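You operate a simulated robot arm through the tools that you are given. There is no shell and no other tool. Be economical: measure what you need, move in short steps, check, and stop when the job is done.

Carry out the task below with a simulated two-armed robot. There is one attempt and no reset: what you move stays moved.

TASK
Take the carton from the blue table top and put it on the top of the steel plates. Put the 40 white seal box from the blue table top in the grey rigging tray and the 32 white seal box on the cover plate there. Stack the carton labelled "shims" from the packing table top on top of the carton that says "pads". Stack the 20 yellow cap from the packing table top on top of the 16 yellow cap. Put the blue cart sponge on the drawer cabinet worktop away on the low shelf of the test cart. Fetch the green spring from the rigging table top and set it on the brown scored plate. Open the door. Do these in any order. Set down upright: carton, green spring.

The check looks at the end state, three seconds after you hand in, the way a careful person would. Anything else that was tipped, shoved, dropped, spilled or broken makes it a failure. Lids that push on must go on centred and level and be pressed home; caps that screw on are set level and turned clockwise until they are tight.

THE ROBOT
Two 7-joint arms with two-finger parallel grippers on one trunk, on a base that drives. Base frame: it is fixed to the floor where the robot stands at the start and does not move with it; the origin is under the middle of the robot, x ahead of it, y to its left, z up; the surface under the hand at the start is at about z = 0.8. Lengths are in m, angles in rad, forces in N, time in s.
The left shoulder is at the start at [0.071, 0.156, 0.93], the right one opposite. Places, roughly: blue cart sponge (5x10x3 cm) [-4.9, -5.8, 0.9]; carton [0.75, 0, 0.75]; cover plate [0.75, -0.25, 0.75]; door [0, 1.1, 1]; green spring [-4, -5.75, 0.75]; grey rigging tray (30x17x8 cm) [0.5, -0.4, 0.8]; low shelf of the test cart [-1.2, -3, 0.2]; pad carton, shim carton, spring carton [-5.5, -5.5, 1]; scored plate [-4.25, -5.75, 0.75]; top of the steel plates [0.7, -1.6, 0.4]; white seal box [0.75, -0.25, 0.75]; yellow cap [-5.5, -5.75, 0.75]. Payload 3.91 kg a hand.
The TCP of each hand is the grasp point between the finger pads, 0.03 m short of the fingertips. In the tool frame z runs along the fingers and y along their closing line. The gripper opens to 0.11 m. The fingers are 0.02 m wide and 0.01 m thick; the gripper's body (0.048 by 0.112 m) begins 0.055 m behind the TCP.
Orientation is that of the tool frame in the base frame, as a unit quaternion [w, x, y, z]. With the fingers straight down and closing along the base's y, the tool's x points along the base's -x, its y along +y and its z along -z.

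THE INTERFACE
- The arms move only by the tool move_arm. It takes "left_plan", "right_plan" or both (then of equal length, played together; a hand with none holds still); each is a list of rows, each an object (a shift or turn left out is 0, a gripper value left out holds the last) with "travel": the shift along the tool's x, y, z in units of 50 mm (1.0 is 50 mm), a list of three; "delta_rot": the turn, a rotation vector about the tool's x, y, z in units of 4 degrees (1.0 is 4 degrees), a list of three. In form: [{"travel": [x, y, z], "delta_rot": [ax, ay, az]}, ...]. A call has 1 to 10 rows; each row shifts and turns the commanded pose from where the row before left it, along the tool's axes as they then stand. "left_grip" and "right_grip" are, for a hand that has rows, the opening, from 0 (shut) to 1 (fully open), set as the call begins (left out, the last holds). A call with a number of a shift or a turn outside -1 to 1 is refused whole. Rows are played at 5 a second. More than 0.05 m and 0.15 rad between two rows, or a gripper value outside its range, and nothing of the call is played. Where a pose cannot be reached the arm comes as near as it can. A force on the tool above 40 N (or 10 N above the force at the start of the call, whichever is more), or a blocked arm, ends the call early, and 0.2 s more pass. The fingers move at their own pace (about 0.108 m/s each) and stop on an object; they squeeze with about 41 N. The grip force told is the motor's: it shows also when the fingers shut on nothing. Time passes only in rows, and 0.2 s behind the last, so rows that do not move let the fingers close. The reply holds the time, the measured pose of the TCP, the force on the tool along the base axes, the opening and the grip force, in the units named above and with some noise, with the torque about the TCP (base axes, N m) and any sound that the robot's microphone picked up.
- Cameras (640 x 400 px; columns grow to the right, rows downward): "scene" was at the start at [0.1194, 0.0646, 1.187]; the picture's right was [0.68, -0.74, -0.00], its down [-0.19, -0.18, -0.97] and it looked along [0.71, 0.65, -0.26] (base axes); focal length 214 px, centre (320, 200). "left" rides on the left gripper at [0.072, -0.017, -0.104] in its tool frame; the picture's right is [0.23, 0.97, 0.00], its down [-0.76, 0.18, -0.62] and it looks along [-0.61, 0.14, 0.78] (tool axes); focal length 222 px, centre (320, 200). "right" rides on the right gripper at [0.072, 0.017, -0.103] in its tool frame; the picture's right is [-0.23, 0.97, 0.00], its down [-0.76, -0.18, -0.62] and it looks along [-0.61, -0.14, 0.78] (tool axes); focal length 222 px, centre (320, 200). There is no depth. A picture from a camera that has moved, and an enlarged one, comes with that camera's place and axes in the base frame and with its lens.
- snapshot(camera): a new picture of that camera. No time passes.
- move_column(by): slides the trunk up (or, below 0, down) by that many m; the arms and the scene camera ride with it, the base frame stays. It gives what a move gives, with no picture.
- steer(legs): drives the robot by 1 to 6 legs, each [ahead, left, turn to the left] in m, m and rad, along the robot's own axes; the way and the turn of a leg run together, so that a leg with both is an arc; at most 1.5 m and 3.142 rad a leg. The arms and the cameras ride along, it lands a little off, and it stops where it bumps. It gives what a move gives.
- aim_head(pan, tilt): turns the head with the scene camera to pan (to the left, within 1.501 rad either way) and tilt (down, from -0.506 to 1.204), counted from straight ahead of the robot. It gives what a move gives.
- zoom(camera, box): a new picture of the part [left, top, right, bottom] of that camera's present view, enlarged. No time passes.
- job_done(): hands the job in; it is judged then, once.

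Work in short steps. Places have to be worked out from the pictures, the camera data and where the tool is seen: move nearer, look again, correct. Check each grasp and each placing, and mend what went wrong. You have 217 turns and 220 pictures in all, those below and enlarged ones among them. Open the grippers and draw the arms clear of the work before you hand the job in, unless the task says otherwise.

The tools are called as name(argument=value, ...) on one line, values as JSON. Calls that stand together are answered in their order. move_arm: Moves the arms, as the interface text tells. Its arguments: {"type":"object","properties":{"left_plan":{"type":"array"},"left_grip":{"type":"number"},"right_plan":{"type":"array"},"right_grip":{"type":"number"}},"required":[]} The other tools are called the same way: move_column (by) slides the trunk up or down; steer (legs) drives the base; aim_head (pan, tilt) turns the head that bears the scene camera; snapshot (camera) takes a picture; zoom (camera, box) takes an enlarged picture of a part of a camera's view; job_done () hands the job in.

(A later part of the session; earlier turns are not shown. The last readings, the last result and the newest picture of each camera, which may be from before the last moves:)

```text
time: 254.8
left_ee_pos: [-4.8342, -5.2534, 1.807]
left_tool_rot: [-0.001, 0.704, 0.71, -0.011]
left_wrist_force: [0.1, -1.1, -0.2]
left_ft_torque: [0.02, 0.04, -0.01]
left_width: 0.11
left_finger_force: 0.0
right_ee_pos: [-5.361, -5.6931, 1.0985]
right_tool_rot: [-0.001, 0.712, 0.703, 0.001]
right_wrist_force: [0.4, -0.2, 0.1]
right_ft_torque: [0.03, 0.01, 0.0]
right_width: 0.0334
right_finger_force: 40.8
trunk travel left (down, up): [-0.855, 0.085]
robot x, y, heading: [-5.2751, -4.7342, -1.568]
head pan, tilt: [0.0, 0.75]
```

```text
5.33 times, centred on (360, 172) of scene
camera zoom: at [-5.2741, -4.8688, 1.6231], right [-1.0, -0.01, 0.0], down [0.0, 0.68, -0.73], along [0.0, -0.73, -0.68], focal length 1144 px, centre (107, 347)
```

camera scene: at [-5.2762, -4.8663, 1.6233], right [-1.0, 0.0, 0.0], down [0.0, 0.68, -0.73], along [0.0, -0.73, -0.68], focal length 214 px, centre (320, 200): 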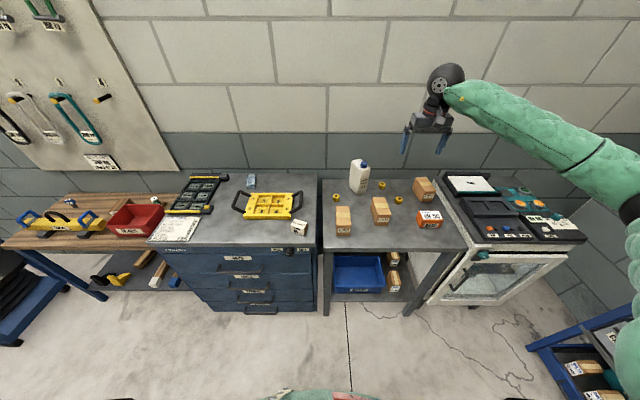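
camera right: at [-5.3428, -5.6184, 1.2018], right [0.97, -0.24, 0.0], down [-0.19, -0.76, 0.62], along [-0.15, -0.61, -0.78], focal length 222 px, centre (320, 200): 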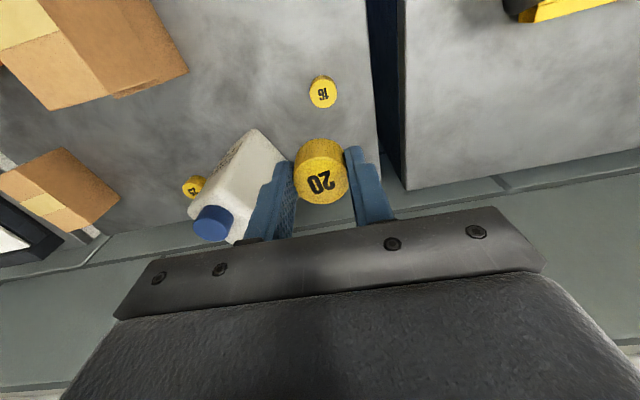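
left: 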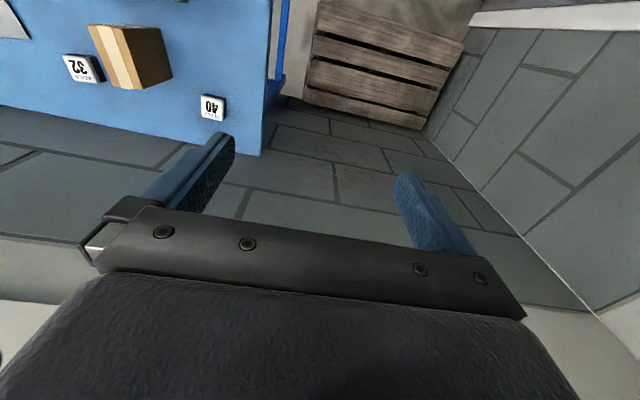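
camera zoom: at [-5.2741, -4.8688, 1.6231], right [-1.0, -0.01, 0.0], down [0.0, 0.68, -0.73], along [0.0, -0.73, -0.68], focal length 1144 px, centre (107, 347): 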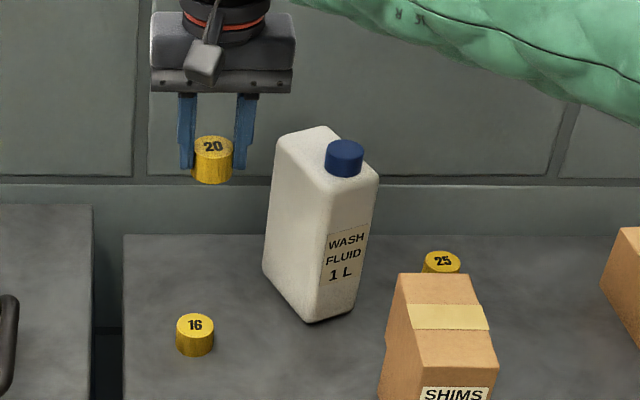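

16 at (-5.3575,-5.6915). I fine-shift and descend to z≈0.94, then look.

move_arm(right_plan=[{"travel": [0.03, 0.07, 0.9]}, {"travel": [0, 0, 1]}, {"travel": [0, 0, 0.9]}, {"travel": [0, 0, 0.35]}, {}])

snapshot(camera="right")

zoom(camera="scene", box=[310, 170, 370, 210])

```text
time: 256.1
left_ee_pos: [-4.8364, -5.2517, 1.807]
left_tool_rot: [0.001, 0.704, 0.71, -0.01]
left_wrist_force: [0.4, 0.4, -0.7]
left_ft_torque: [0.01, -0.03, 0.02]
left_width: 0.1098
left_finger_force: 0.0
right_ee_pos: [-5.3591, -5.6886, 0.94]
right_tool_rot: [-0.001, 0.712, 0.702, 0.0]
right_wrist_force: [-0.2, -0.4, -0.1]
right_ft_torque: [0.02, -0.02, 0.01]
right_width: 0.0333
right_finger_force: 40.9
trunk travel left (down, up): [-0.855, 0.085]
robot x, y, heading: [-5.2735, -4.7312, -1.567]
head pan, tilt: [0.0, 0.75]
```

```text
84 pictures are left
camera right: at [-5.3407, -5.6155, 1.0443], right [0.97, -0.24, 0.0], down [-0.19, -0.76, 0.62], along [-0.15, -0.61, -0.78], focal length 222 px, centre (320, 200)
```

right: 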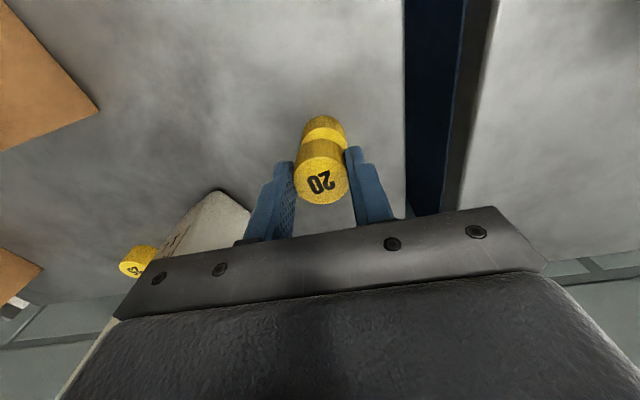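

```text
10.00 times, centred on (340, 190) of scene
camera zoom: at [-5.2755, -4.8675, 1.6231], right [-1.0, 0.0, 0.0], down [0.0, 0.68, -0.73], along [0.0, -0.73, -0.68], focal length 2145 px, centre (120, 300)
```

zoom: 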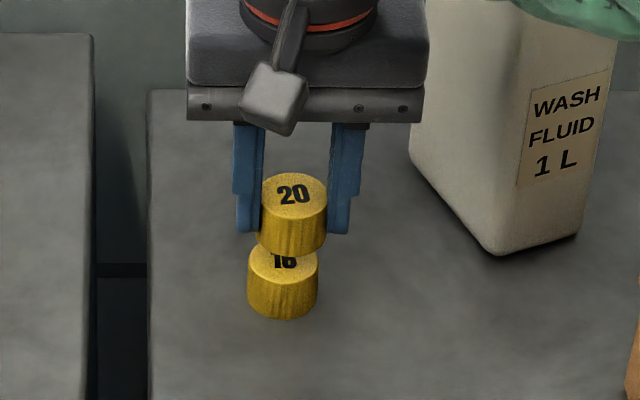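

Within ~2 mm. I lower in small steps to contact (expected z≈0.922).

move_arm(right_plan=[{"travel": [0, 0.03, 0.24]}, {}])

move_arm(right_plan=[{"travel": [0, 0, 0.08]}, {}])

```text
time: 256.6
left_ee_pos: [-4.8368, -5.2525, 1.8076]
left_tool_rot: [0.0, 0.705, 0.709, -0.01]
left_wrist_force: [-0.6, 0.2, -0.6]
left_ft_torque: [-0.01, 0.01, 0.02]
left_width: 0.1101
left_finger_force: 0.1
right_ee_pos: [-5.3574, -5.6879, 0.9291]
right_tool_rot: [0.001, 0.712, 0.702, 0.001]
right_wrist_force: [-0.1, 0.6, 0.2]
right_ft_torque: [0.03, 0.0, 0.0]
right_width: 0.0333
right_finger_force: 40.4
trunk travel left (down, up): [-0.855, 0.085]
robot x, y, heading: [-5.276, -4.7362, -1.564]
head pan, tilt: [0.0, 0.75]
```

```text
time: 257.2
left_ee_pos: [-4.835, -5.2517, 1.807]
left_tool_rot: [0.001, 0.705, 0.709, -0.011]
left_wrist_force: [-0.7, -0.3, 0.4]
left_ft_torque: [-0.01, -0.02, -0.02]
left_width: 0.1099
left_finger_force: 0.0
right_ee_pos: [-5.3572, -5.6884, 0.9254]
right_tool_rot: [-0.001, 0.712, 0.702, 0.0]
right_wrist_force: [0.8, -0.5, -0.3]
right_ft_torque: [-0.02, -0.01, 0.01]
right_width: 0.0335
right_finger_force: 40.6
trunk travel left (down, up): [-0.855, 0.085]
robot x, y, heading: [-5.2793, -4.7336, -1.563]
head pan, tilt: [0.0, 0.75]
```

move_arm(right_plan=[{"travel": [0, 0, 0.06]}, {}])

zoom(camera="scene", box=[310, 170, 370, 210])

```text
time: 257.9
left_ee_pos: [-4.8371, -5.2507, 1.8085]
left_tool_rot: [0.0, 0.705, 0.709, -0.011]
left_wrist_force: [-0.2, 0.0, -0.5]
left_ft_torque: [0.0, 0.01, -0.02]
left_width: 0.11
left_finger_force: 0.0
right_ee_pos: [-5.3569, -5.6896, 0.9237]
right_tool_rot: [0.001, 0.711, 0.703, -0.001]
right_wrist_force: [-0.4, 0.5, 7.9]
right_ft_torque: [-0.02, 0.07, -0.04]
right_width: 0.0334
right_finger_force: 41.2
trunk travel left (down, up): [-0.855, 0.085]
robot x, y, heading: [-5.2773, -4.7379, -1.569]
head pan, tilt: [0.0, 0.75]
```

```text
10.00 times, centred on (340, 190) of scene
camera zoom: at [-5.2758, -4.8666, 1.6233], right [-1.0, 0.0, 0.0], down [0.0, 0.68, -0.73], along [0.0, -0.73, -0.68], focal length 2145 px, centre (120, 300)
```

zoom: 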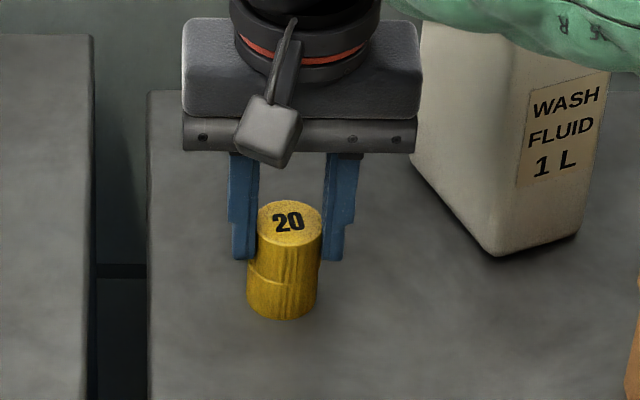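

Contact; 20 sits ~4 mm to the right of 16. I lift 3 mm, shift 4 mm, and set again.

move_arm(right_plan=[{"travel": [0, 0, -0.12]}, {"travel": [0, 0.08, 0]}, {"travel": [0, 0, 0.12]}, {}])

zoom(camera="scene", box=[310, 170, 370, 210])

```text
time: 258.9
left_ee_pos: [-4.837, -5.2516, 1.8063]
left_tool_rot: [0.001, 0.705, 0.709, -0.011]
left_wrist_force: [0.4, -0.1, 0.4]
left_ft_torque: [0.02, -0.02, 0.0]
left_width: 0.1101
left_finger_force: 0.0
right_ee_pos: [-5.3537, -5.6876, 0.9235]
right_tool_rot: [0.0, 0.712, 0.703, -0.001]
right_wrist_force: [0.4, 0.3, 7.8]
right_ft_torque: [-0.02, 0.06, -0.04]
right_width: 0.0332
right_finger_force: 41.1
trunk travel left (down, up): [-0.855, 0.085]
robot x, y, heading: [-5.2752, -4.7314, -1.569]
head pan, tilt: [0.0, 0.75]
```

```text
10.00 times, centred on (340, 190) of scene
camera zoom: at [-5.2757, -4.8666, 1.6233], right [-1.0, 0.0, 0.0], down [0.0, 0.68, -0.73], along [0.0, -0.73, -0.68], focal length 2145 px, centre (120, 300)
```

zoom: 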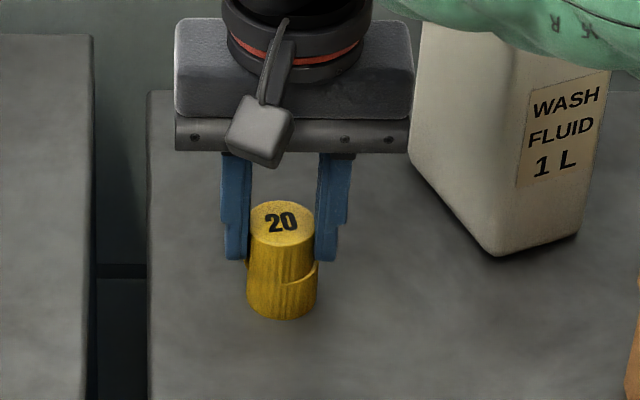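

Centred now. I release and rise.

move_arm(right_plan=[{}, {}, {"travel": [0, 0, -0.5]}, {"travel": [0, 0, -1]}, {"travel": [0, 0, -1]}, {"travel": [0, 0, -1]}, {"travel": [0, 0, -1]}, {"travel": [0, 0, -1]}], right_grip=0.6)

zoom(camera="scene", box=[230, 145, 430, 270])

```text
time: 260.6
left_ee_pos: [-4.8357, -5.2506, 1.8078]
left_tool_rot: [0.0, 0.705, 0.709, -0.011]
left_wrist_force: [0.5, -0.6, 0.3]
left_ft_torque: [-0.05, 0.0, -0.01]
left_width: 0.1098
left_finger_force: 0.1
right_ee_pos: [-5.3531, -5.6877, 1.1966]
right_tool_rot: [0.0, 0.711, 0.703, -0.001]
right_wrist_force: [-0.2, 0.6, -0.2]
right_ft_torque: [-0.01, -0.02, 0.01]
right_width: 0.0661
right_finger_force: 0.0
trunk travel left (down, up): [-0.855, 0.085]
robot x, y, heading: [-5.2792, -4.7327, -1.567]
head pan, tilt: [0.0, 0.75]
```

```text
3.20 times, centred on (330, 208) of scene
camera zoom: at [-5.2756, -4.8661, 1.6232], right [-1.0, 0.0, 0.0], down [0.0, 0.68, -0.73], along [0.0, -0.73, -0.68], focal length 686 px, centre (288, 176)
```

zoom: 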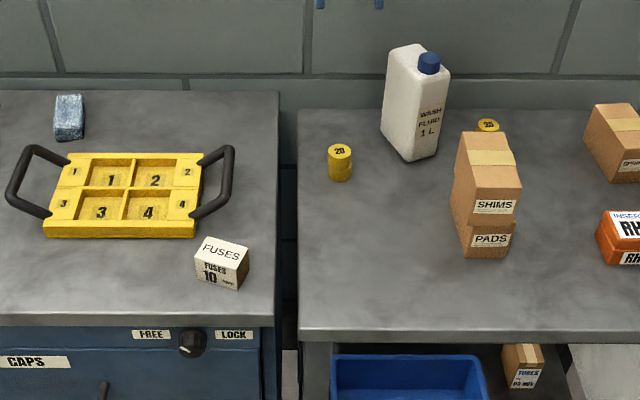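

Both stacks are good. Next the sponge at ≈(-4.916,-5.757): I raise the hand, strafe left and move closer.

move_arm(right_plan=[{"travel": [0.6, 0, -0.75]}, {"travel": [0.6, 0, -0.75]}, {"travel": [0.6, 0, -0.75]}], right_grip=1)

steer(legs=[[0, 0.4, 0], [0.16, 0, 0]])

move_arm(right_plan=[{"travel": [0, 0.6, 0.3]}, {"travel": [0, 0, 1]}])

snapshot(camera="right")

snapshot(camera="scene")

```text
time: 261.4
left_ee_pos: [-4.8368, -5.2514, 1.8068]
left_tool_rot: [0.001, 0.705, 0.709, -0.01]
left_wrist_force: [0.3, 1.0, -0.5]
left_ft_torque: [0.0, -0.01, 0.01]
left_width: 0.11
left_finger_force: 0.1
right_ee_pos: [-5.3528, -5.5958, 1.3096]
right_tool_rot: [0.0, 0.712, 0.702, 0.0]
right_wrist_force: [0.6, 0.3, -0.4]
right_ft_torque: [0.0, -0.01, 0.01]
right_width: 0.1101
right_finger_force: 0.0
trunk travel left (down, up): [-0.855, 0.085]
robot x, y, heading: [-5.2743, -4.733, -1.563]
head pan, tilt: [0.0, 0.75]
```

```text
time: 264.9
left_ee_pos: [-4.4385, -5.4049, 1.8082]
left_tool_rot: [0.002, 0.704, 0.71, -0.011]
left_wrist_force: [-0.1, 1.3, -0.3]
left_ft_torque: [-0.04, 0.0, -0.03]
left_width: 0.1101
left_finger_force: 0.0
right_ee_pos: [-4.953, -5.752, 1.3105]
right_tool_rot: [0.002, 0.712, 0.702, -0.001]
right_wrist_force: [0.4, 0.0, -0.1]
right_ft_torque: [0.0, 0.0, -0.02]
right_width: 0.1101
right_finger_force: 0.1
trunk travel left (down, up): [-0.855, 0.085]
robot x, y, heading: [-4.8758, -4.8934, -1.567]
head pan, tilt: [0.0, 0.75]
```

```text
time: 265.6
left_ee_pos: [-4.4386, -5.4083, 1.8087]
left_tool_rot: [0.001, 0.705, 0.709, -0.011]
left_wrist_force: [-0.2, -0.3, 0.3]
left_ft_torque: [0.01, -0.02, 0.03]
left_width: 0.1102
left_finger_force: 0.0
right_ee_pos: [-4.9236, -5.7545, 1.2444]
right_tool_rot: [0.0, 0.712, 0.702, 0.0]
right_wrist_force: [-0.1, -0.4, 0.1]
right_ft_torque: [0.01, -0.01, 0.02]
right_width: 0.11
right_finger_force: 0.1
trunk travel left (down, up): [-0.855, 0.085]
robot x, y, heading: [-4.8793, -4.8952, -1.568]
head pan, tilt: [0.0, 0.75]
```

```text
79 pictures are left
camera right: at [-4.9054, -5.6815, 1.3477], right [0.97, -0.24, 0.0], down [-0.19, -0.76, 0.62], along [-0.15, -0.61, -0.78], focal length 222 px, centre (320, 200)
```

right: 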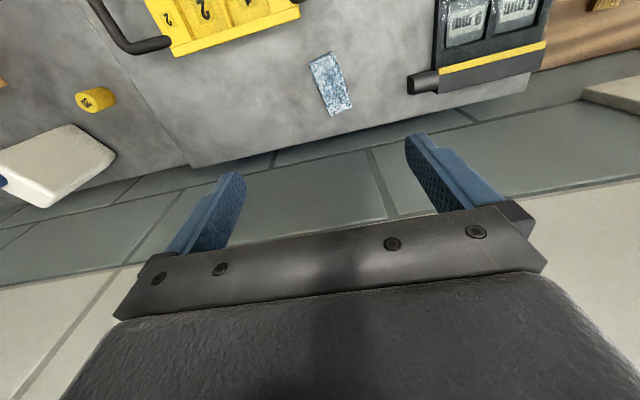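

```text
78 pictures are left
camera scene: at [-4.8774, -5.0247, 1.6233], right [-1.0, 0.0, 0.0], down [0.0, 0.68, -0.73], along [0.0, -0.73, -0.68], focal length 214 px, centre (320, 200)
```

scene: 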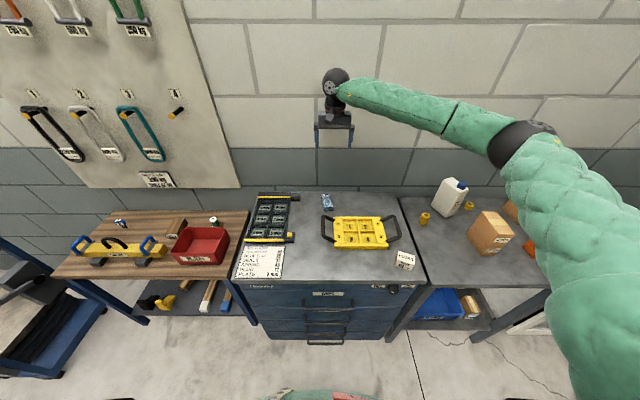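

Sponge centre ≈(-4.906,-5.771), yaw ≈13° CCW. I align and descend to z≈1.0, then check.

move_arm(right_plan=[{"travel": [-0.33, 0.35, 0]}, {"delta_rot": [0, 0, -0.9]}, {"delta_rot": [0, 0, -0.9]}, {"delta_rot": [0, 0, -0.9]}, {"delta_rot": [0, 0, -0.8]}, {"travel": [0, 0, 1]}, {"travel": [0, 0, 1]}, {"travel": [0, 0, 1]}, {"travel": [0, 0, 1]}, {"travel": [0, 0, 0.9]}])

snapshot(camera="right")

zoom(camera="scene", box=[270, 150, 400, 230])

```text
time: 267.8
left_ee_pos: [-4.4365, -5.41, 1.8065]
left_tool_rot: [0.001, 0.705, 0.709, -0.01]
left_wrist_force: [0.3, 0.1, 0.1]
left_ft_torque: [0.04, 0.03, -0.01]
left_width: 0.11
left_finger_force: 0.0
right_ee_pos: [-4.9063, -5.7732, 0.9991]
right_tool_rot: [0.001, 0.621, 0.784, -0.001]
right_wrist_force: [-0.4, -0.2, 0.9]
right_ft_torque: [-0.01, -0.03, -0.02]
right_width: 0.1098
right_finger_force: 0.0
trunk travel left (down, up): [-0.855, 0.085]
robot x, y, heading: [-4.8743, -4.8957, -1.567]
head pan, tilt: [0.0, 0.75]
```

```text
77 pictures are left
camera right: at [-4.9054, -5.6976, 1.1014], right [1.0, 0.0, 0.0], down [0.0, -0.78, 0.62], along [0.0, -0.62, -0.78], focal length 222 px, centre (320, 200)
```

right: 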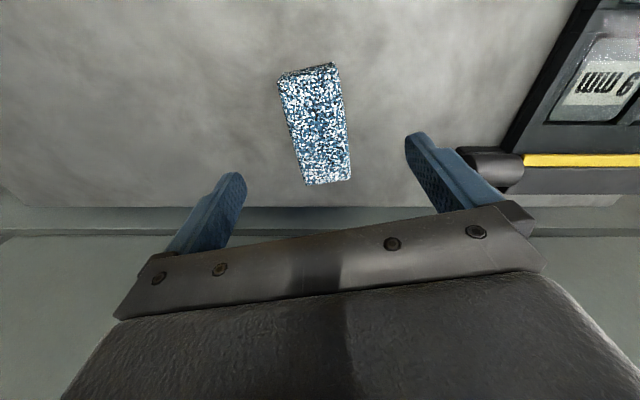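

```text
4.92 times, centred on (335, 190) of scene
camera zoom: at [-4.8758, -5.026, 1.6231], right [-1.0, 0.0, 0.0], down [0.0, 0.68, -0.73], along [0.0, -0.73, -0.68], focal length 1056 px, centre (246, 249)
```

zoom: 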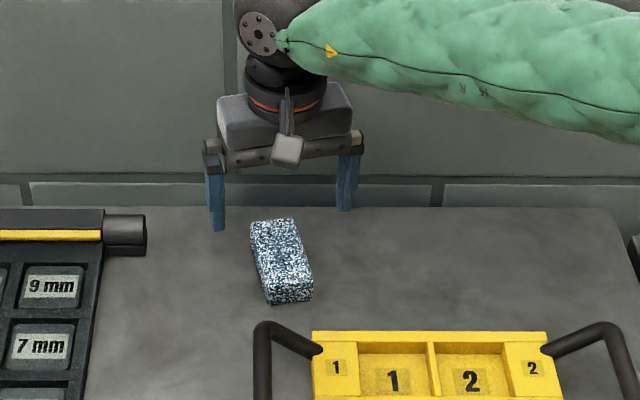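

Aligned. I descend to z≈0.925, grip and lift.

move_arm(right_plan=[{"travel": [0, 0, 0.8]}, {"travel": [0, 0, 0.66]}, {}])

move_arm(right_plan=[{}, {}, {}, {"travel": [0, 0, -0.5]}, {"travel": [0, 0, -1]}, {"travel": [0, 0, -1]}], right_grip=0)

snapshot(camera="right")

```text
time: 268.6
left_ee_pos: [-4.4383, -5.4068, 1.8091]
left_tool_rot: [0.001, 0.705, 0.71, -0.011]
left_wrist_force: [0.3, -0.4, 0.2]
left_ft_torque: [-0.01, -0.03, 0.01]
left_width: 0.1101
left_finger_force: 0.1
right_ee_pos: [-4.9059, -5.7725, 0.9289]
right_tool_rot: [0.002, 0.622, 0.783, -0.001]
right_wrist_force: [-2.8, 1.0, 28.2]
right_ft_torque: [0.01, 1.39, -0.39]
right_width: 0.1099
right_finger_force: 0.1
trunk travel left (down, up): [-0.855, 0.085]
robot x, y, heading: [-4.875, -4.8907, -1.567]
head pan, tilt: [0.0, 0.75]
```

```text
time: 269.1
left_ee_pos: [-4.4391, -5.4093, 1.8069]
left_tool_rot: [0.001, 0.706, 0.709, -0.013]
left_wrist_force: [0.2, 1.0, -0.6]
left_ft_torque: [0.0, -0.01, 0.0]
left_width: 0.1102
left_finger_force: 0.1
right_ee_pos: [-4.9061, -5.7719, 0.9299]
right_tool_rot: [0.002, 0.621, 0.784, 0.0]
right_wrist_force: [-3.3, 11.9, 20.5]
right_ft_torque: [0.41, 0.7, -0.28]
right_width: 0.0478
right_finger_force: 41.1
trunk travel left (down, up): [-0.855, 0.085]
robot x, y, heading: [-4.8776, -4.8898, -1.566]
head pan, tilt: [0.0, 0.75]
stopped in row 2 (right hand): the force on the tool passed its limit at 114 N (the readings are from after the stop); the commanded pose is now the measured one
```

```text
75 pictures are left
camera right: at [-4.9063, -5.6961, 1.0333], right [1.0, 0.0, 0.0], down [0.0, -0.78, 0.63], along [0.0, -0.63, -0.78], focal length 222 px, centre (320, 200)
```

right: 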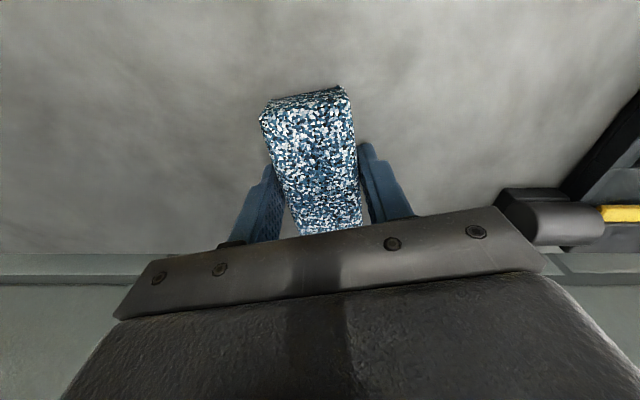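

The fingertips touched the top lightly; the sponge is gripped (48 mm). I lift straight up.

move_arm(right_plan=[{"travel": [0, 0, -0.5]}, {"travel": [0, 0, -1]}, {"travel": [0, 0, -1]}, {"travel": [0, 0, -1]}, {"travel": [0, 0, -1]}, {"travel": [0, 0, -1]}, {"travel": [0, 0, -1]}])

zoom(camera="scene", box=[200, 100, 460, 262])

```text
time: 270.7
left_ee_pos: [-4.4375, -5.4086, 1.8079]
left_tool_rot: [0.001, 0.705, 0.709, -0.01]
left_wrist_force: [1.0, 1.2, 0.0]
left_ft_torque: [-0.04, 0.02, 0.01]
left_width: 0.11
left_finger_force: 0.0
right_ee_pos: [-4.9064, -5.7712, 1.2521]
right_tool_rot: [0.001, 0.621, 0.784, -0.001]
right_wrist_force: [0.3, -0.4, 0.1]
right_ft_torque: [-0.02, 0.0, 0.02]
right_width: 0.0472
right_finger_force: 41.5
trunk travel left (down, up): [-0.855, 0.085]
robot x, y, heading: [-4.8766, -4.8947, -1.568]
head pan, tilt: [0.0, 0.75]
```

```text
2.46 times, centred on (330, 181) of scene
camera zoom: at [-4.876, -5.0241, 1.6231], right [-1.0, 0.0, 0.0], down [0.0, 0.68, -0.73], along [0.0, -0.73, -0.68], focal length 528 px, centre (295, 247)
```

zoom: 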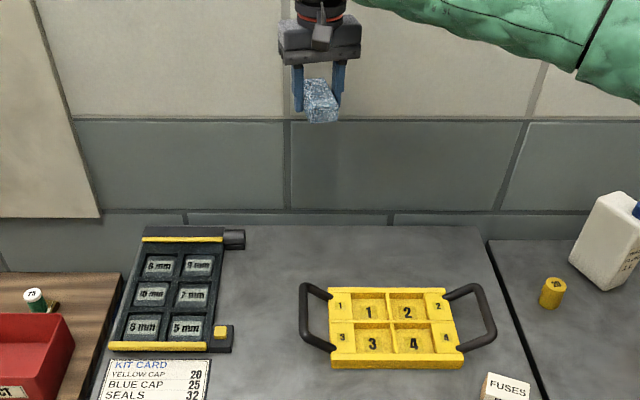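

Sponge held; surroundings intact. I back off and drive toward the test cart, then look at it.

move_arm(right_plan=[{"travel": [1, 0, 0]}, {"travel": [1, 0, 0]}, {"travel": [1, 0, 0]}, {"travel": [1, 0, 0]}])

steer(legs=[[-0.6, 0, 0], [0, 1.4, 0], [0, 1.1, 0], [0, 0, 1.57]])

aim_head(pan=0.8, tilt=0.5)

snapshot(camera="scene")

```text
time: 271.7
left_ee_pos: [-4.4394, -5.407, 1.8088]
left_tool_rot: [0.001, 0.705, 0.709, -0.011]
left_wrist_force: [-1.3, 0.3, -1.1]
left_ft_torque: [-0.03, -0.03, 0.0]
left_width: 0.1101
left_finger_force: 0.0
right_ee_pos: [-4.9543, -5.5767, 1.2532]
right_tool_rot: [0.002, 0.621, 0.784, 0.0]
right_wrist_force: [0.4, -0.1, 0.2]
right_ft_torque: [0.0, 0.01, -0.05]
right_width: 0.0474
right_finger_force: 41.4
trunk travel left (down, up): [-0.855, 0.085]
robot x, y, heading: [-4.8777, -4.8931, -1.564]
head pan, tilt: [0.0, 0.75]
```

```text
time: 290.8
left_ee_pos: [-1.8473, -3.8572, 1.8082]
left_tool_rot: [0.008, 0.001, 1.0, -0.007]
left_wrist_force: [-0.1, 0.3, 0.1]
left_ft_torque: [0.03, 0.03, -0.04]
left_width: 0.1102
left_finger_force: 0.0
right_ee_pos: [-1.6855, -4.3739, 1.2528]
right_tool_rot: [0.001, -0.109, 0.994, 0.001]
right_wrist_force: [0.0, -1.4, 0.2]
right_ft_torque: [-0.01, -0.01, 0.02]
right_width: 0.0471
right_finger_force: 41.4
trunk travel left (down, up): [-0.855, 0.085]
robot x, y, heading: [-2.3675, -4.2922, -0.004]
head pan, tilt: [0.0, 0.75]
```

```text
time: 291.9
left_ee_pos: [-1.8483, -3.8577, 1.807]
left_tool_rot: [0.008, 0.002, 1.0, -0.006]
left_wrist_force: [-0.5, -0.1, -0.1]
left_ft_torque: [0.0, 0.01, 0.01]
left_width: 0.1102
left_finger_force: 0.0
right_ee_pos: [-1.684, -4.3736, 1.2518]
right_tool_rot: [0.0, -0.11, 0.994, 0.0]
right_wrist_force: [0.0, 0.0, -0.5]
right_ft_torque: [-0.03, -0.03, -0.01]
right_width: 0.0469
right_finger_force: 41.0
trunk travel left (down, up): [-0.855, 0.085]
robot x, y, heading: [-2.3702, -4.291, -0.001]
head pan, tilt: [0.799, 0.499]
```

```text
73 pictures are left
camera scene: at [-2.2545, -4.2253, 1.6451], right [0.71, -0.7, 0.0], down [-0.34, -0.34, -0.88], along [0.62, 0.63, -0.48], focal length 214 px, centre (320, 200)
```

scene: 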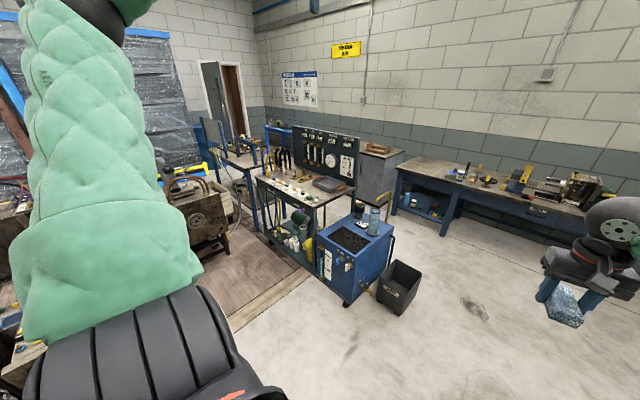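

The cart's open side faces −x. I zoom on it.

zoom(camera="scene", box=[230, 120, 420, 320])

```text
2.00 times, centred on (325, 220) of scene
camera zoom: at [-2.2545, -4.2253, 1.6451], right [0.71, -0.7, 0.0], down [-0.34, -0.34, -0.88], along [0.62, 0.63, -0.48], focal length 429 px, centre (310, 160)
```

zoom: 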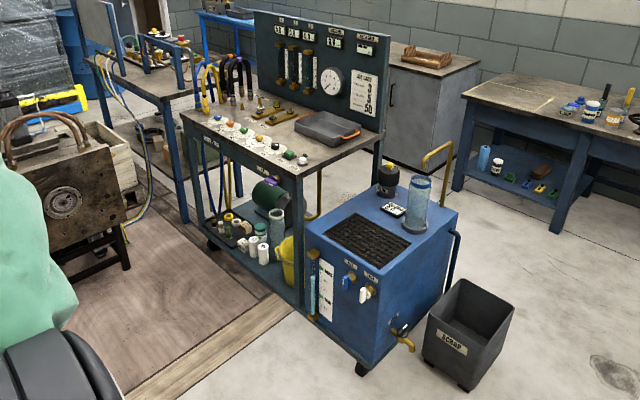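

The low shelf opens toward −x between y≈-2.45 and -3.08. I check the area left of me before strafing.

aim_head(pan=1.5, tilt=0.7)

snapshot(camera="scene")

```text
time: 292.9
left_ee_pos: [-1.8483, -3.8566, 1.8072]
left_tool_rot: [0.009, 0.002, 1.0, -0.007]
left_wrist_force: [-0.1, -0.1, 0.7]
left_ft_torque: [-0.03, 0.01, -0.01]
left_width: 0.1099
left_finger_force: 0.1
right_ee_pos: [-1.6839, -4.374, 1.2526]
right_tool_rot: [0.0, -0.11, 0.994, 0.001]
right_wrist_force: [-0.6, 0.3, -0.3]
right_ft_torque: [-0.01, -0.02, -0.01]
right_width: 0.0472
right_finger_force: 40.8
trunk travel left (down, up): [-0.855, 0.085]
robot x, y, heading: [-2.3668, -4.2906, -0.005]
head pan, tilt: [1.499, 0.7]
```

```text
71 pictures are left
camera scene: at [-2.3117, -4.2054, 1.6274], right [1.0, -0.08, 0.0], down [-0.05, -0.64, -0.77], along [0.06, 0.76, -0.64], focal length 214 px, centre (320, 200)
```

scene: 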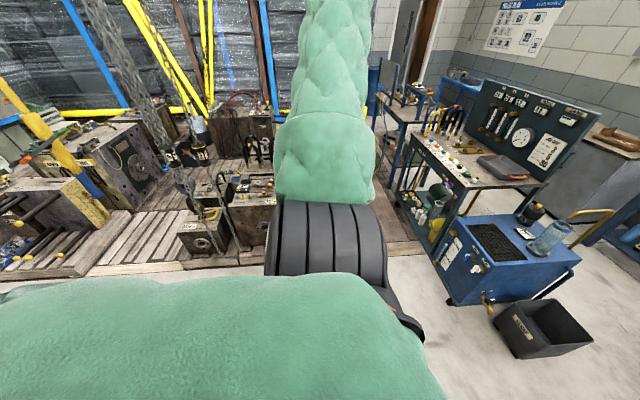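

The −x side has a raised deck and machines; the corridor side (x>-0.85) is accessible with a free low-shelf strip. I raise the hand, turn here to face −x, then back into the corridor.

move_arm(right_plan=[{"travel": [0.2, 0, -0.97]}, {"travel": [0.2, 0, -0.97]}, {"travel": [0.2, 0, -0.97]}, {"travel": [0.2, 0, -0.97]}, {"travel": [0.2, 0, -0.97]}])

steer(legs=[[0, 0, -3.14], [-1.2, 0, 0], [-0.95, 0, 0]])

aim_head(pan=-0.9, tilt=0.6)

snapshot(camera="scene")

```text
time: 294.1
left_ee_pos: [-1.8516, -3.8559, 1.8076]
left_tool_rot: [0.009, 0.002, 1.0, -0.008]
left_wrist_force: [-0.6, 0.8, 0.5]
left_ft_torque: [-0.02, -0.02, 0.01]
left_width: 0.1102
left_finger_force: 0.1
right_ee_pos: [-1.7361, -4.3827, 1.4968]
right_tool_rot: [0.0, -0.11, 0.994, 0.0]
right_wrist_force: [-0.1, 0.0, 0.6]
right_ft_torque: [-0.02, -0.03, 0.01]
right_width: 0.0471
right_finger_force: 40.9
trunk travel left (down, up): [-0.855, 0.085]
robot x, y, heading: [-2.3678, -4.29, -0.007]
head pan, tilt: [1.499, 0.7]
```

```text
time: 312.1
left_ee_pos: [-0.7498, -4.7337, 1.8088]
left_tool_rot: [-0.006, 1.0, 0.001, -0.008]
left_wrist_force: [0.0, -0.5, 0.7]
left_ft_torque: [0.01, -0.02, 0.0]
left_width: 0.1099
left_finger_force: 0.1
right_ee_pos: [-0.8675, -4.2068, 1.4954]
right_tool_rot: [0.0, 0.994, 0.112, -0.002]
right_wrist_force: [-1.0, -0.6, 0.2]
right_ft_torque: [-0.01, -0.02, 0.02]
right_width: 0.0473
right_finger_force: 40.8
trunk travel left (down, up): [-0.855, 0.085]
robot x, y, heading: [-0.2323, -4.2968, -3.142]
head pan, tilt: [1.499, 0.7]
```

```text
time: 314.3
left_ee_pos: [-0.7498, -4.7334, 1.8072]
left_tool_rot: [-0.007, 1.0, 0.002, -0.007]
left_wrist_force: [0.6, 0.0, -0.5]
left_ft_torque: [-0.03, 0.01, 0.0]
left_width: 0.1098
left_finger_force: 0.1
right_ee_pos: [-0.8686, -4.2072, 1.4955]
right_tool_rot: [0.0, 0.994, 0.113, -0.001]
right_wrist_force: [0.0, 0.2, 0.0]
right_ft_torque: [-0.01, 0.02, 0.02]
right_width: 0.0469
right_finger_force: 40.7
trunk travel left (down, up): [-0.855, 0.085]
robot x, y, heading: [-0.2312, -4.2943, -3.142]
head pan, tilt: [-0.901, 0.6]
```

```text
70 pictures are left
camera scene: at [-0.3378, -4.2248, 1.636], right [0.78, 0.62, 0.0], down [0.35, -0.44, -0.82], along [-0.51, 0.65, -0.57], focal length 214 px, centre (320, 200)
```

scene: 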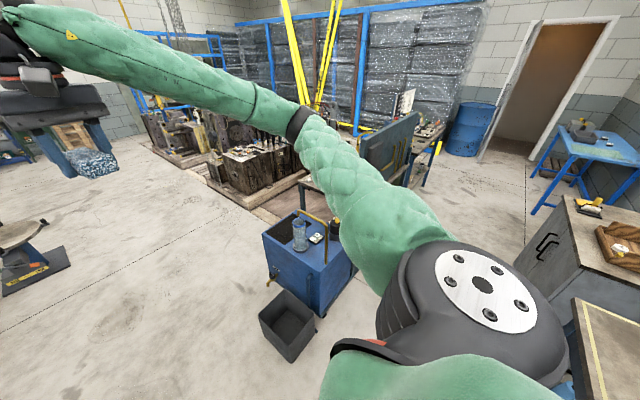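

I strafe +y beside the cart and look at its low shelf.

steer(legs=[[0, -1.0, 0]])

aim_head(pan=-0.3, tilt=1.0)

snapshot(camera="scene")

```text
time: 319.5
left_ee_pos: [-0.7528, -3.7301, 1.8073]
left_tool_rot: [-0.008, 1.0, 0.006, -0.008]
left_wrist_force: [0.6, -0.4, -0.4]
left_ft_torque: [-0.02, 0.01, 0.0]
left_width: 0.1098
left_finger_force: 0.0
right_ee_pos: [-0.8741, -3.2062, 1.4958]
right_tool_rot: [0.0, 0.993, 0.117, 0.0]
right_wrist_force: [-0.8, 0.1, -0.9]
right_ft_torque: [-0.04, -0.01, -0.03]
right_width: 0.0473
right_finger_force: 40.9
trunk travel left (down, up): [-0.855, 0.085]
robot x, y, heading: [-0.2375, -3.2878, -3.133]
head pan, tilt: [-0.901, 0.6]
```

```text
time: 320.5
left_ee_pos: [-0.7539, -3.7309, 1.8074]
left_tool_rot: [-0.007, 1.0, 0.006, -0.007]
left_wrist_force: [0.7, 0.1, -0.5]
left_ft_torque: [0.0, 0.0, 0.01]
left_width: 0.11
left_finger_force: 0.0
right_ee_pos: [-0.8743, -3.2051, 1.4947]
right_tool_rot: [0.0, 0.993, 0.118, -0.001]
right_wrist_force: [0.0, -0.7, 0.0]
right_ft_torque: [0.0, 0.01, 0.01]
right_width: 0.047
right_finger_force: 41.3
trunk travel left (down, up): [-0.855, 0.085]
robot x, y, heading: [-0.2373, -3.2887, -3.134]
head pan, tilt: [-0.3, 1.0]
```

```text
69 pictures are left
camera scene: at [-0.3555, -3.2676, 1.6041], right [0.29, 0.96, 0.0], down [0.81, -0.24, -0.54], along [-0.52, 0.16, -0.84], focal length 214 px, centre (320, 200)
```

scene: 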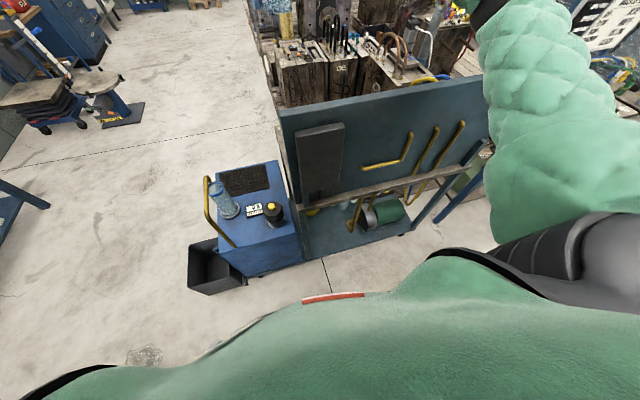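

Free deck area is visible between the blue box and the cylinder. I straighten the hand, pull it clear of the board, shift right a bit, then lower the trunk.

move_arm(right_plan=[{"delta_rot": [0, 0, 0.85]}, {"delta_rot": [0, 0, 0.85]}, {"delta_rot": [0, 0, 0.85]}, {"delta_rot": [0, 0, 0.85]}, {"travel": [0.8, 0, 0]}, {"travel": [0.8, 0, 0]}])

steer(legs=[[-0.09, -0.17, -0.008]])

move_column(by=-0.4)

aim_head(pan=-0.15, tilt=1.0)

snapshot(camera="scene")

```text
time: 321.9
left_ee_pos: [-0.7517, -3.7303, 1.8079]
left_tool_rot: [-0.007, 1.0, 0.007, -0.009]
left_wrist_force: [0.6, 0.7, -0.1]
left_ft_torque: [-0.01, 0.02, 0.0]
left_width: 0.11
left_finger_force: 0.2
right_ee_pos: [-0.7926, -3.2045, 1.4965]
right_tool_rot: [0.0, 1.0, -0.001, -0.001]
right_wrist_force: [1.0, 0.5, -0.1]
right_ft_torque: [0.02, -0.02, -0.01]
right_width: 0.0473
right_finger_force: 40.7
trunk travel left (down, up): [-0.855, 0.085]
robot x, y, heading: [-0.2359, -3.2903, -3.13]
head pan, tilt: [-0.3, 1.0]
```

```text
time: 323.5
left_ee_pos: [-0.6685, -3.5609, 1.8052]
left_tool_rot: [-0.009, 1.0, 0.003, -0.007]
left_wrist_force: [-0.2, 0.2, 0.2]
left_ft_torque: [0.02, 0.0, 0.01]
left_width: 0.1101
left_finger_force: 0.1
right_ee_pos: [-0.7055, -3.0352, 1.495]
right_tool_rot: [-0.001, 1.0, -0.004, -0.001]
right_wrist_force: [-0.5, -0.6, -1.4]
right_ft_torque: [0.04, -0.02, -0.02]
right_width: 0.0472
right_finger_force: 41.0
trunk travel left (down, up): [-0.855, 0.085]
robot x, y, heading: [-0.1496, -3.1176, -3.141]
head pan, tilt: [-0.3, 1.0]
```

```text
time: 327.3
left_ee_pos: [-0.666, -3.5568, 1.4076]
left_tool_rot: [-0.007, 1.0, 0.002, -0.008]
left_wrist_force: [0.5, -0.2, 0.3]
left_ft_torque: [0.0, 0.0, 0.01]
left_width: 0.1097
left_finger_force: 0.0
right_ee_pos: [-0.7044, -3.0322, 1.0953]
right_tool_rot: [0.001, 1.0, -0.005, -0.001]
right_wrist_force: [0.2, 0.6, -0.9]
right_ft_torque: [0.02, 0.01, 0.04]
right_width: 0.047
right_finger_force: 40.9
trunk travel left (down, up): [-0.455, 0.485]
robot x, y, heading: [-0.148, -3.118, -3.14]
head pan, tilt: [-0.3, 1.0]
```

```text
time: 328.0
left_ee_pos: [-0.6655, -3.5566, 1.407]
left_tool_rot: [-0.008, 1.0, 0.003, -0.007]
left_wrist_force: [0.0, 0.3, 0.2]
left_ft_torque: [0.0, 0.01, 0.0]
left_width: 0.1099
left_finger_force: 0.1
right_ee_pos: [-0.7047, -3.0315, 1.0949]
right_tool_rot: [0.001, 1.0, -0.004, -0.001]
right_wrist_force: [0.1, 0.0, -0.7]
right_ft_torque: [0.03, 0.01, 0.02]
right_width: 0.047
right_finger_force: 40.5
trunk travel left (down, up): [-0.455, 0.485]
robot x, y, heading: [-0.1503, -3.119, -3.14]
head pan, tilt: [-0.15, 1.0]
```

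```text
68 pictures are left
camera scene: at [-0.2681, -3.1069, 1.204], right [0.15, 0.99, 0.0], down [0.83, -0.12, -0.54], along [-0.53, 0.08, -0.84], focal length 214 px, centre (320, 200)
```

scene: 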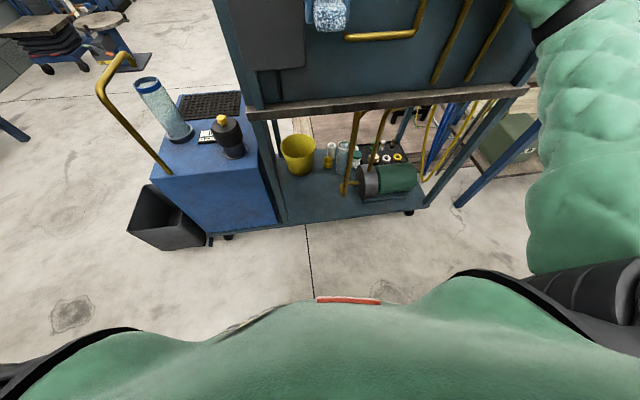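

Free deck region: x -0.81…-1.05, y -3.2…-2.88; I target (-0.92,-3.05). I lower the trunk another 0.4 m and then the hand in front of the cart.

move_column(by=-0.4)

move_arm(right_plan=[{"travel": [0, 0, 1]}, {"travel": [0, 0, 1]}, {"travel": [0, 0, 1]}, {"travel": [0, 0, 1]}, {"travel": [0, 0, 1]}, {"travel": [0, 0, 1]}])

snapshot(camera="scene")

snapshot(camera="right")

```text
time: 331.8
left_ee_pos: [-0.6656, -3.5574, 1.0081]
left_tool_rot: [-0.009, 1.0, 0.003, -0.008]
left_wrist_force: [-0.6, -0.3, -0.5]
left_ft_torque: [0.03, -0.01, -0.01]
left_width: 0.1102
left_finger_force: 0.0
right_ee_pos: [-0.7033, -3.0315, 0.6961]
right_tool_rot: [0.001, 1.0, -0.005, -0.001]
right_wrist_force: [-0.9, 0.0, -2.2]
right_ft_torque: [0.04, 0.02, -0.01]
right_width: 0.0469
right_finger_force: 41.1
trunk travel left (down, up): [-0.055, 0.885]
robot x, y, heading: [-0.1489, -3.1158, -3.138]
head pan, tilt: [-0.15, 1.0]
```

```text
time: 333.2
left_ee_pos: [-0.6653, -3.5584, 1.0077]
left_tool_rot: [-0.008, 1.0, 0.002, -0.008]
left_wrist_force: [0.5, -0.7, -0.2]
left_ft_torque: [0.0, 0.03, 0.02]
left_width: 0.1099
left_finger_force: 0.0
right_ee_pos: [-0.7036, -3.0335, 0.3936]
right_tool_rot: [0.001, 1.0, -0.003, -0.001]
right_wrist_force: [0.4, -0.1, -1.4]
right_ft_torque: [-0.01, -0.03, 0.01]
right_width: 0.0473
right_finger_force: 41.3
trunk travel left (down, up): [-0.055, 0.885]
robot x, y, heading: [-0.1477, -3.1178, -3.138]
head pan, tilt: [-0.15, 1.0]
```

```text
67 pictures are left
camera scene: at [-0.2678, -3.107, 0.8041], right [0.15, 0.99, 0.0], down [0.83, -0.12, -0.54], along [-0.53, 0.08, -0.84], focal length 214 px, centre (320, 200)
```

scene: 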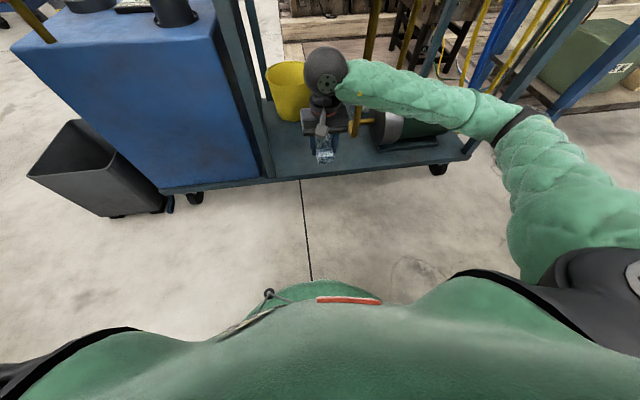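

```text
66 pictures are left
camera right: at [-0.6313, -3.0493, 0.4975], right [-0.23, -0.97, 0.0], down [-0.76, 0.18, 0.62], along [-0.61, 0.15, -0.78], focal length 222 px, centre (320, 200)
```

right: 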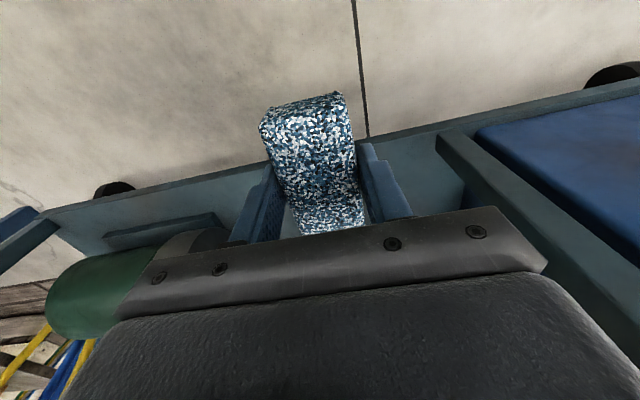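

I shift to y≈-3.09 (away from the yellow pipe) and move in over the deck.

move_arm(right_plan=[{"travel": [0, 0.6, 0]}, {"travel": [0, 0.54, 0]}, {"travel": [-0.8, 0, 0]}, {"travel": [-0.8, 0, 0]}, {"travel": [-0.8, 0, 0]}])

snapshot(camera="scene")

snapshot(camera="right")

```text
time: 334.4
left_ee_pos: [-0.6657, -3.5575, 1.0074]
left_tool_rot: [-0.008, 1.0, 0.002, -0.008]
left_wrist_force: [0.1, 0.6, -0.6]
left_ft_torque: [0.0, 0.04, 0.01]
left_width: 0.1099
left_finger_force: 0.0
right_ee_pos: [-0.8241, -3.0871, 0.3945]
right_tool_rot: [0.001, 1.0, -0.004, -0.001]
right_wrist_force: [0.6, 0.0, -0.3]
right_ft_torque: [0.02, 0.01, 0.0]
right_width: 0.0473
right_finger_force: 41.2
trunk travel left (down, up): [-0.055, 0.885]
robot x, y, heading: [-0.1517, -3.1203, -3.14]
head pan, tilt: [-0.15, 1.0]
```

```text
65 pictures are left
camera scene: at [-0.2678, -3.1069, 0.804], right [0.15, 0.99, 0.0], down [0.83, -0.12, -0.54], along [-0.53, 0.08, -0.84], focal length 214 px, centre (320, 200)
```

scene: 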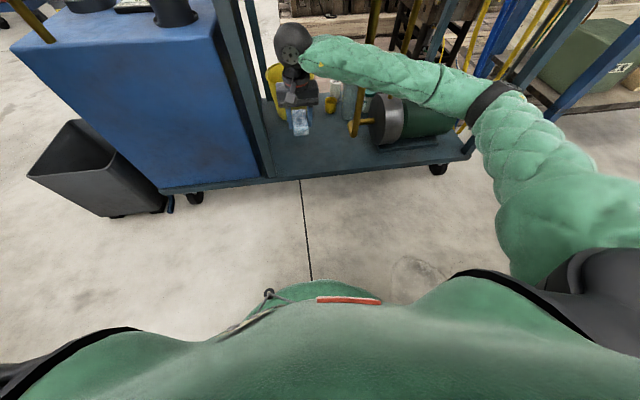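

```text
64 pictures are left
camera right: at [-0.7518, -3.1036, 0.4982], right [-0.24, -0.97, 0.0], down [-0.76, 0.18, 0.62], along [-0.61, 0.15, -0.78], focal length 222 px, centre (320, 200)
```

right: 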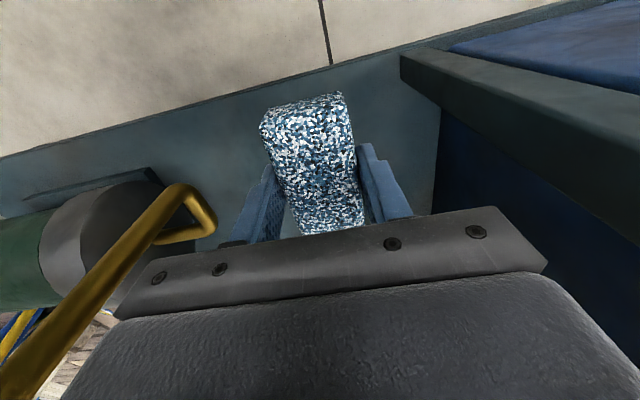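

Clearances look fine (~5 cm+ to pipe). I go 9 cm further in, then lower stepwise.

move_arm(right_plan=[{"travel": [-0.6, 0, 0]}, {"travel": [-0.6, 0, 0]}, {"travel": [-0.6, 0, 0]}, {"travel": [0, 0, 0.8]}, {"travel": [0, 0, 0.8]}])

snapshot(camera="scene")

snapshot(camera="right")

```text
time: 335.8
left_ee_pos: [-0.6679, -3.5586, 0.999]
left_tool_rot: [-0.009, 1.0, -0.002, -0.001]
left_wrist_force: [-0.2, -0.7, -0.8]
left_ft_torque: [0.03, -0.01, 0.04]
left_width: 0.1101
left_finger_force: 0.1
right_ee_pos: [-0.8983, -3.0989, 0.3343]
right_tool_rot: [0.006, 1.0, 0.012, -0.013]
right_wrist_force: [-0.2, -0.3, -1.2]
right_ft_torque: [-0.01, -0.01, 0.0]
right_width: 0.0475
right_finger_force: 41.0
trunk travel left (down, up): [-0.055, 0.885]
robot x, y, heading: [-0.1369, -3.119, 3.138]
head pan, tilt: [-0.15, 1.0]
stopped in row 5 (right hand): the arm was blocked; the commanded pose is now the measured one
```

```text
63 pictures are left
camera scene: at [-0.2467, -3.1105, 0.8068], right [0.16, 0.99, 0.0], down [0.82, -0.13, -0.55], along [-0.55, 0.09, -0.83], focal length 214 px, centre (320, 200)
```

scene: 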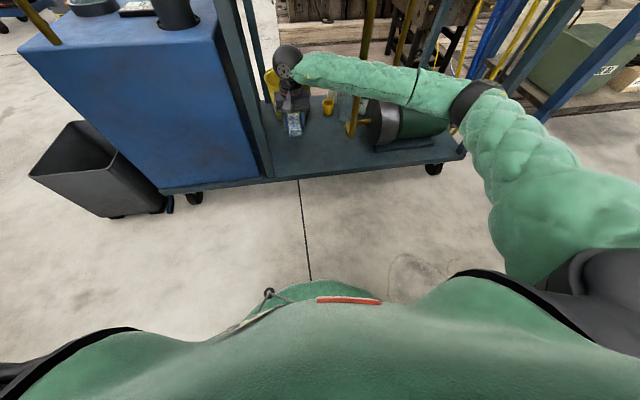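

```text
62 pictures are left
camera right: at [-0.8217, -3.1123, 0.4354], right [-0.2, -0.98, 0.02], down [-0.75, 0.17, 0.64], along [-0.63, 0.12, -0.77], focal length 222 px, centre (320, 200)
```

right: 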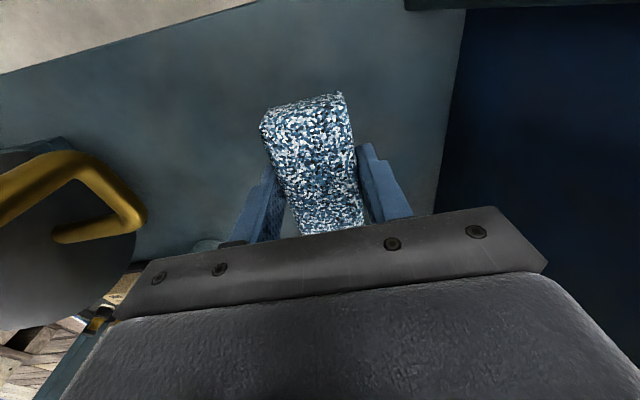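

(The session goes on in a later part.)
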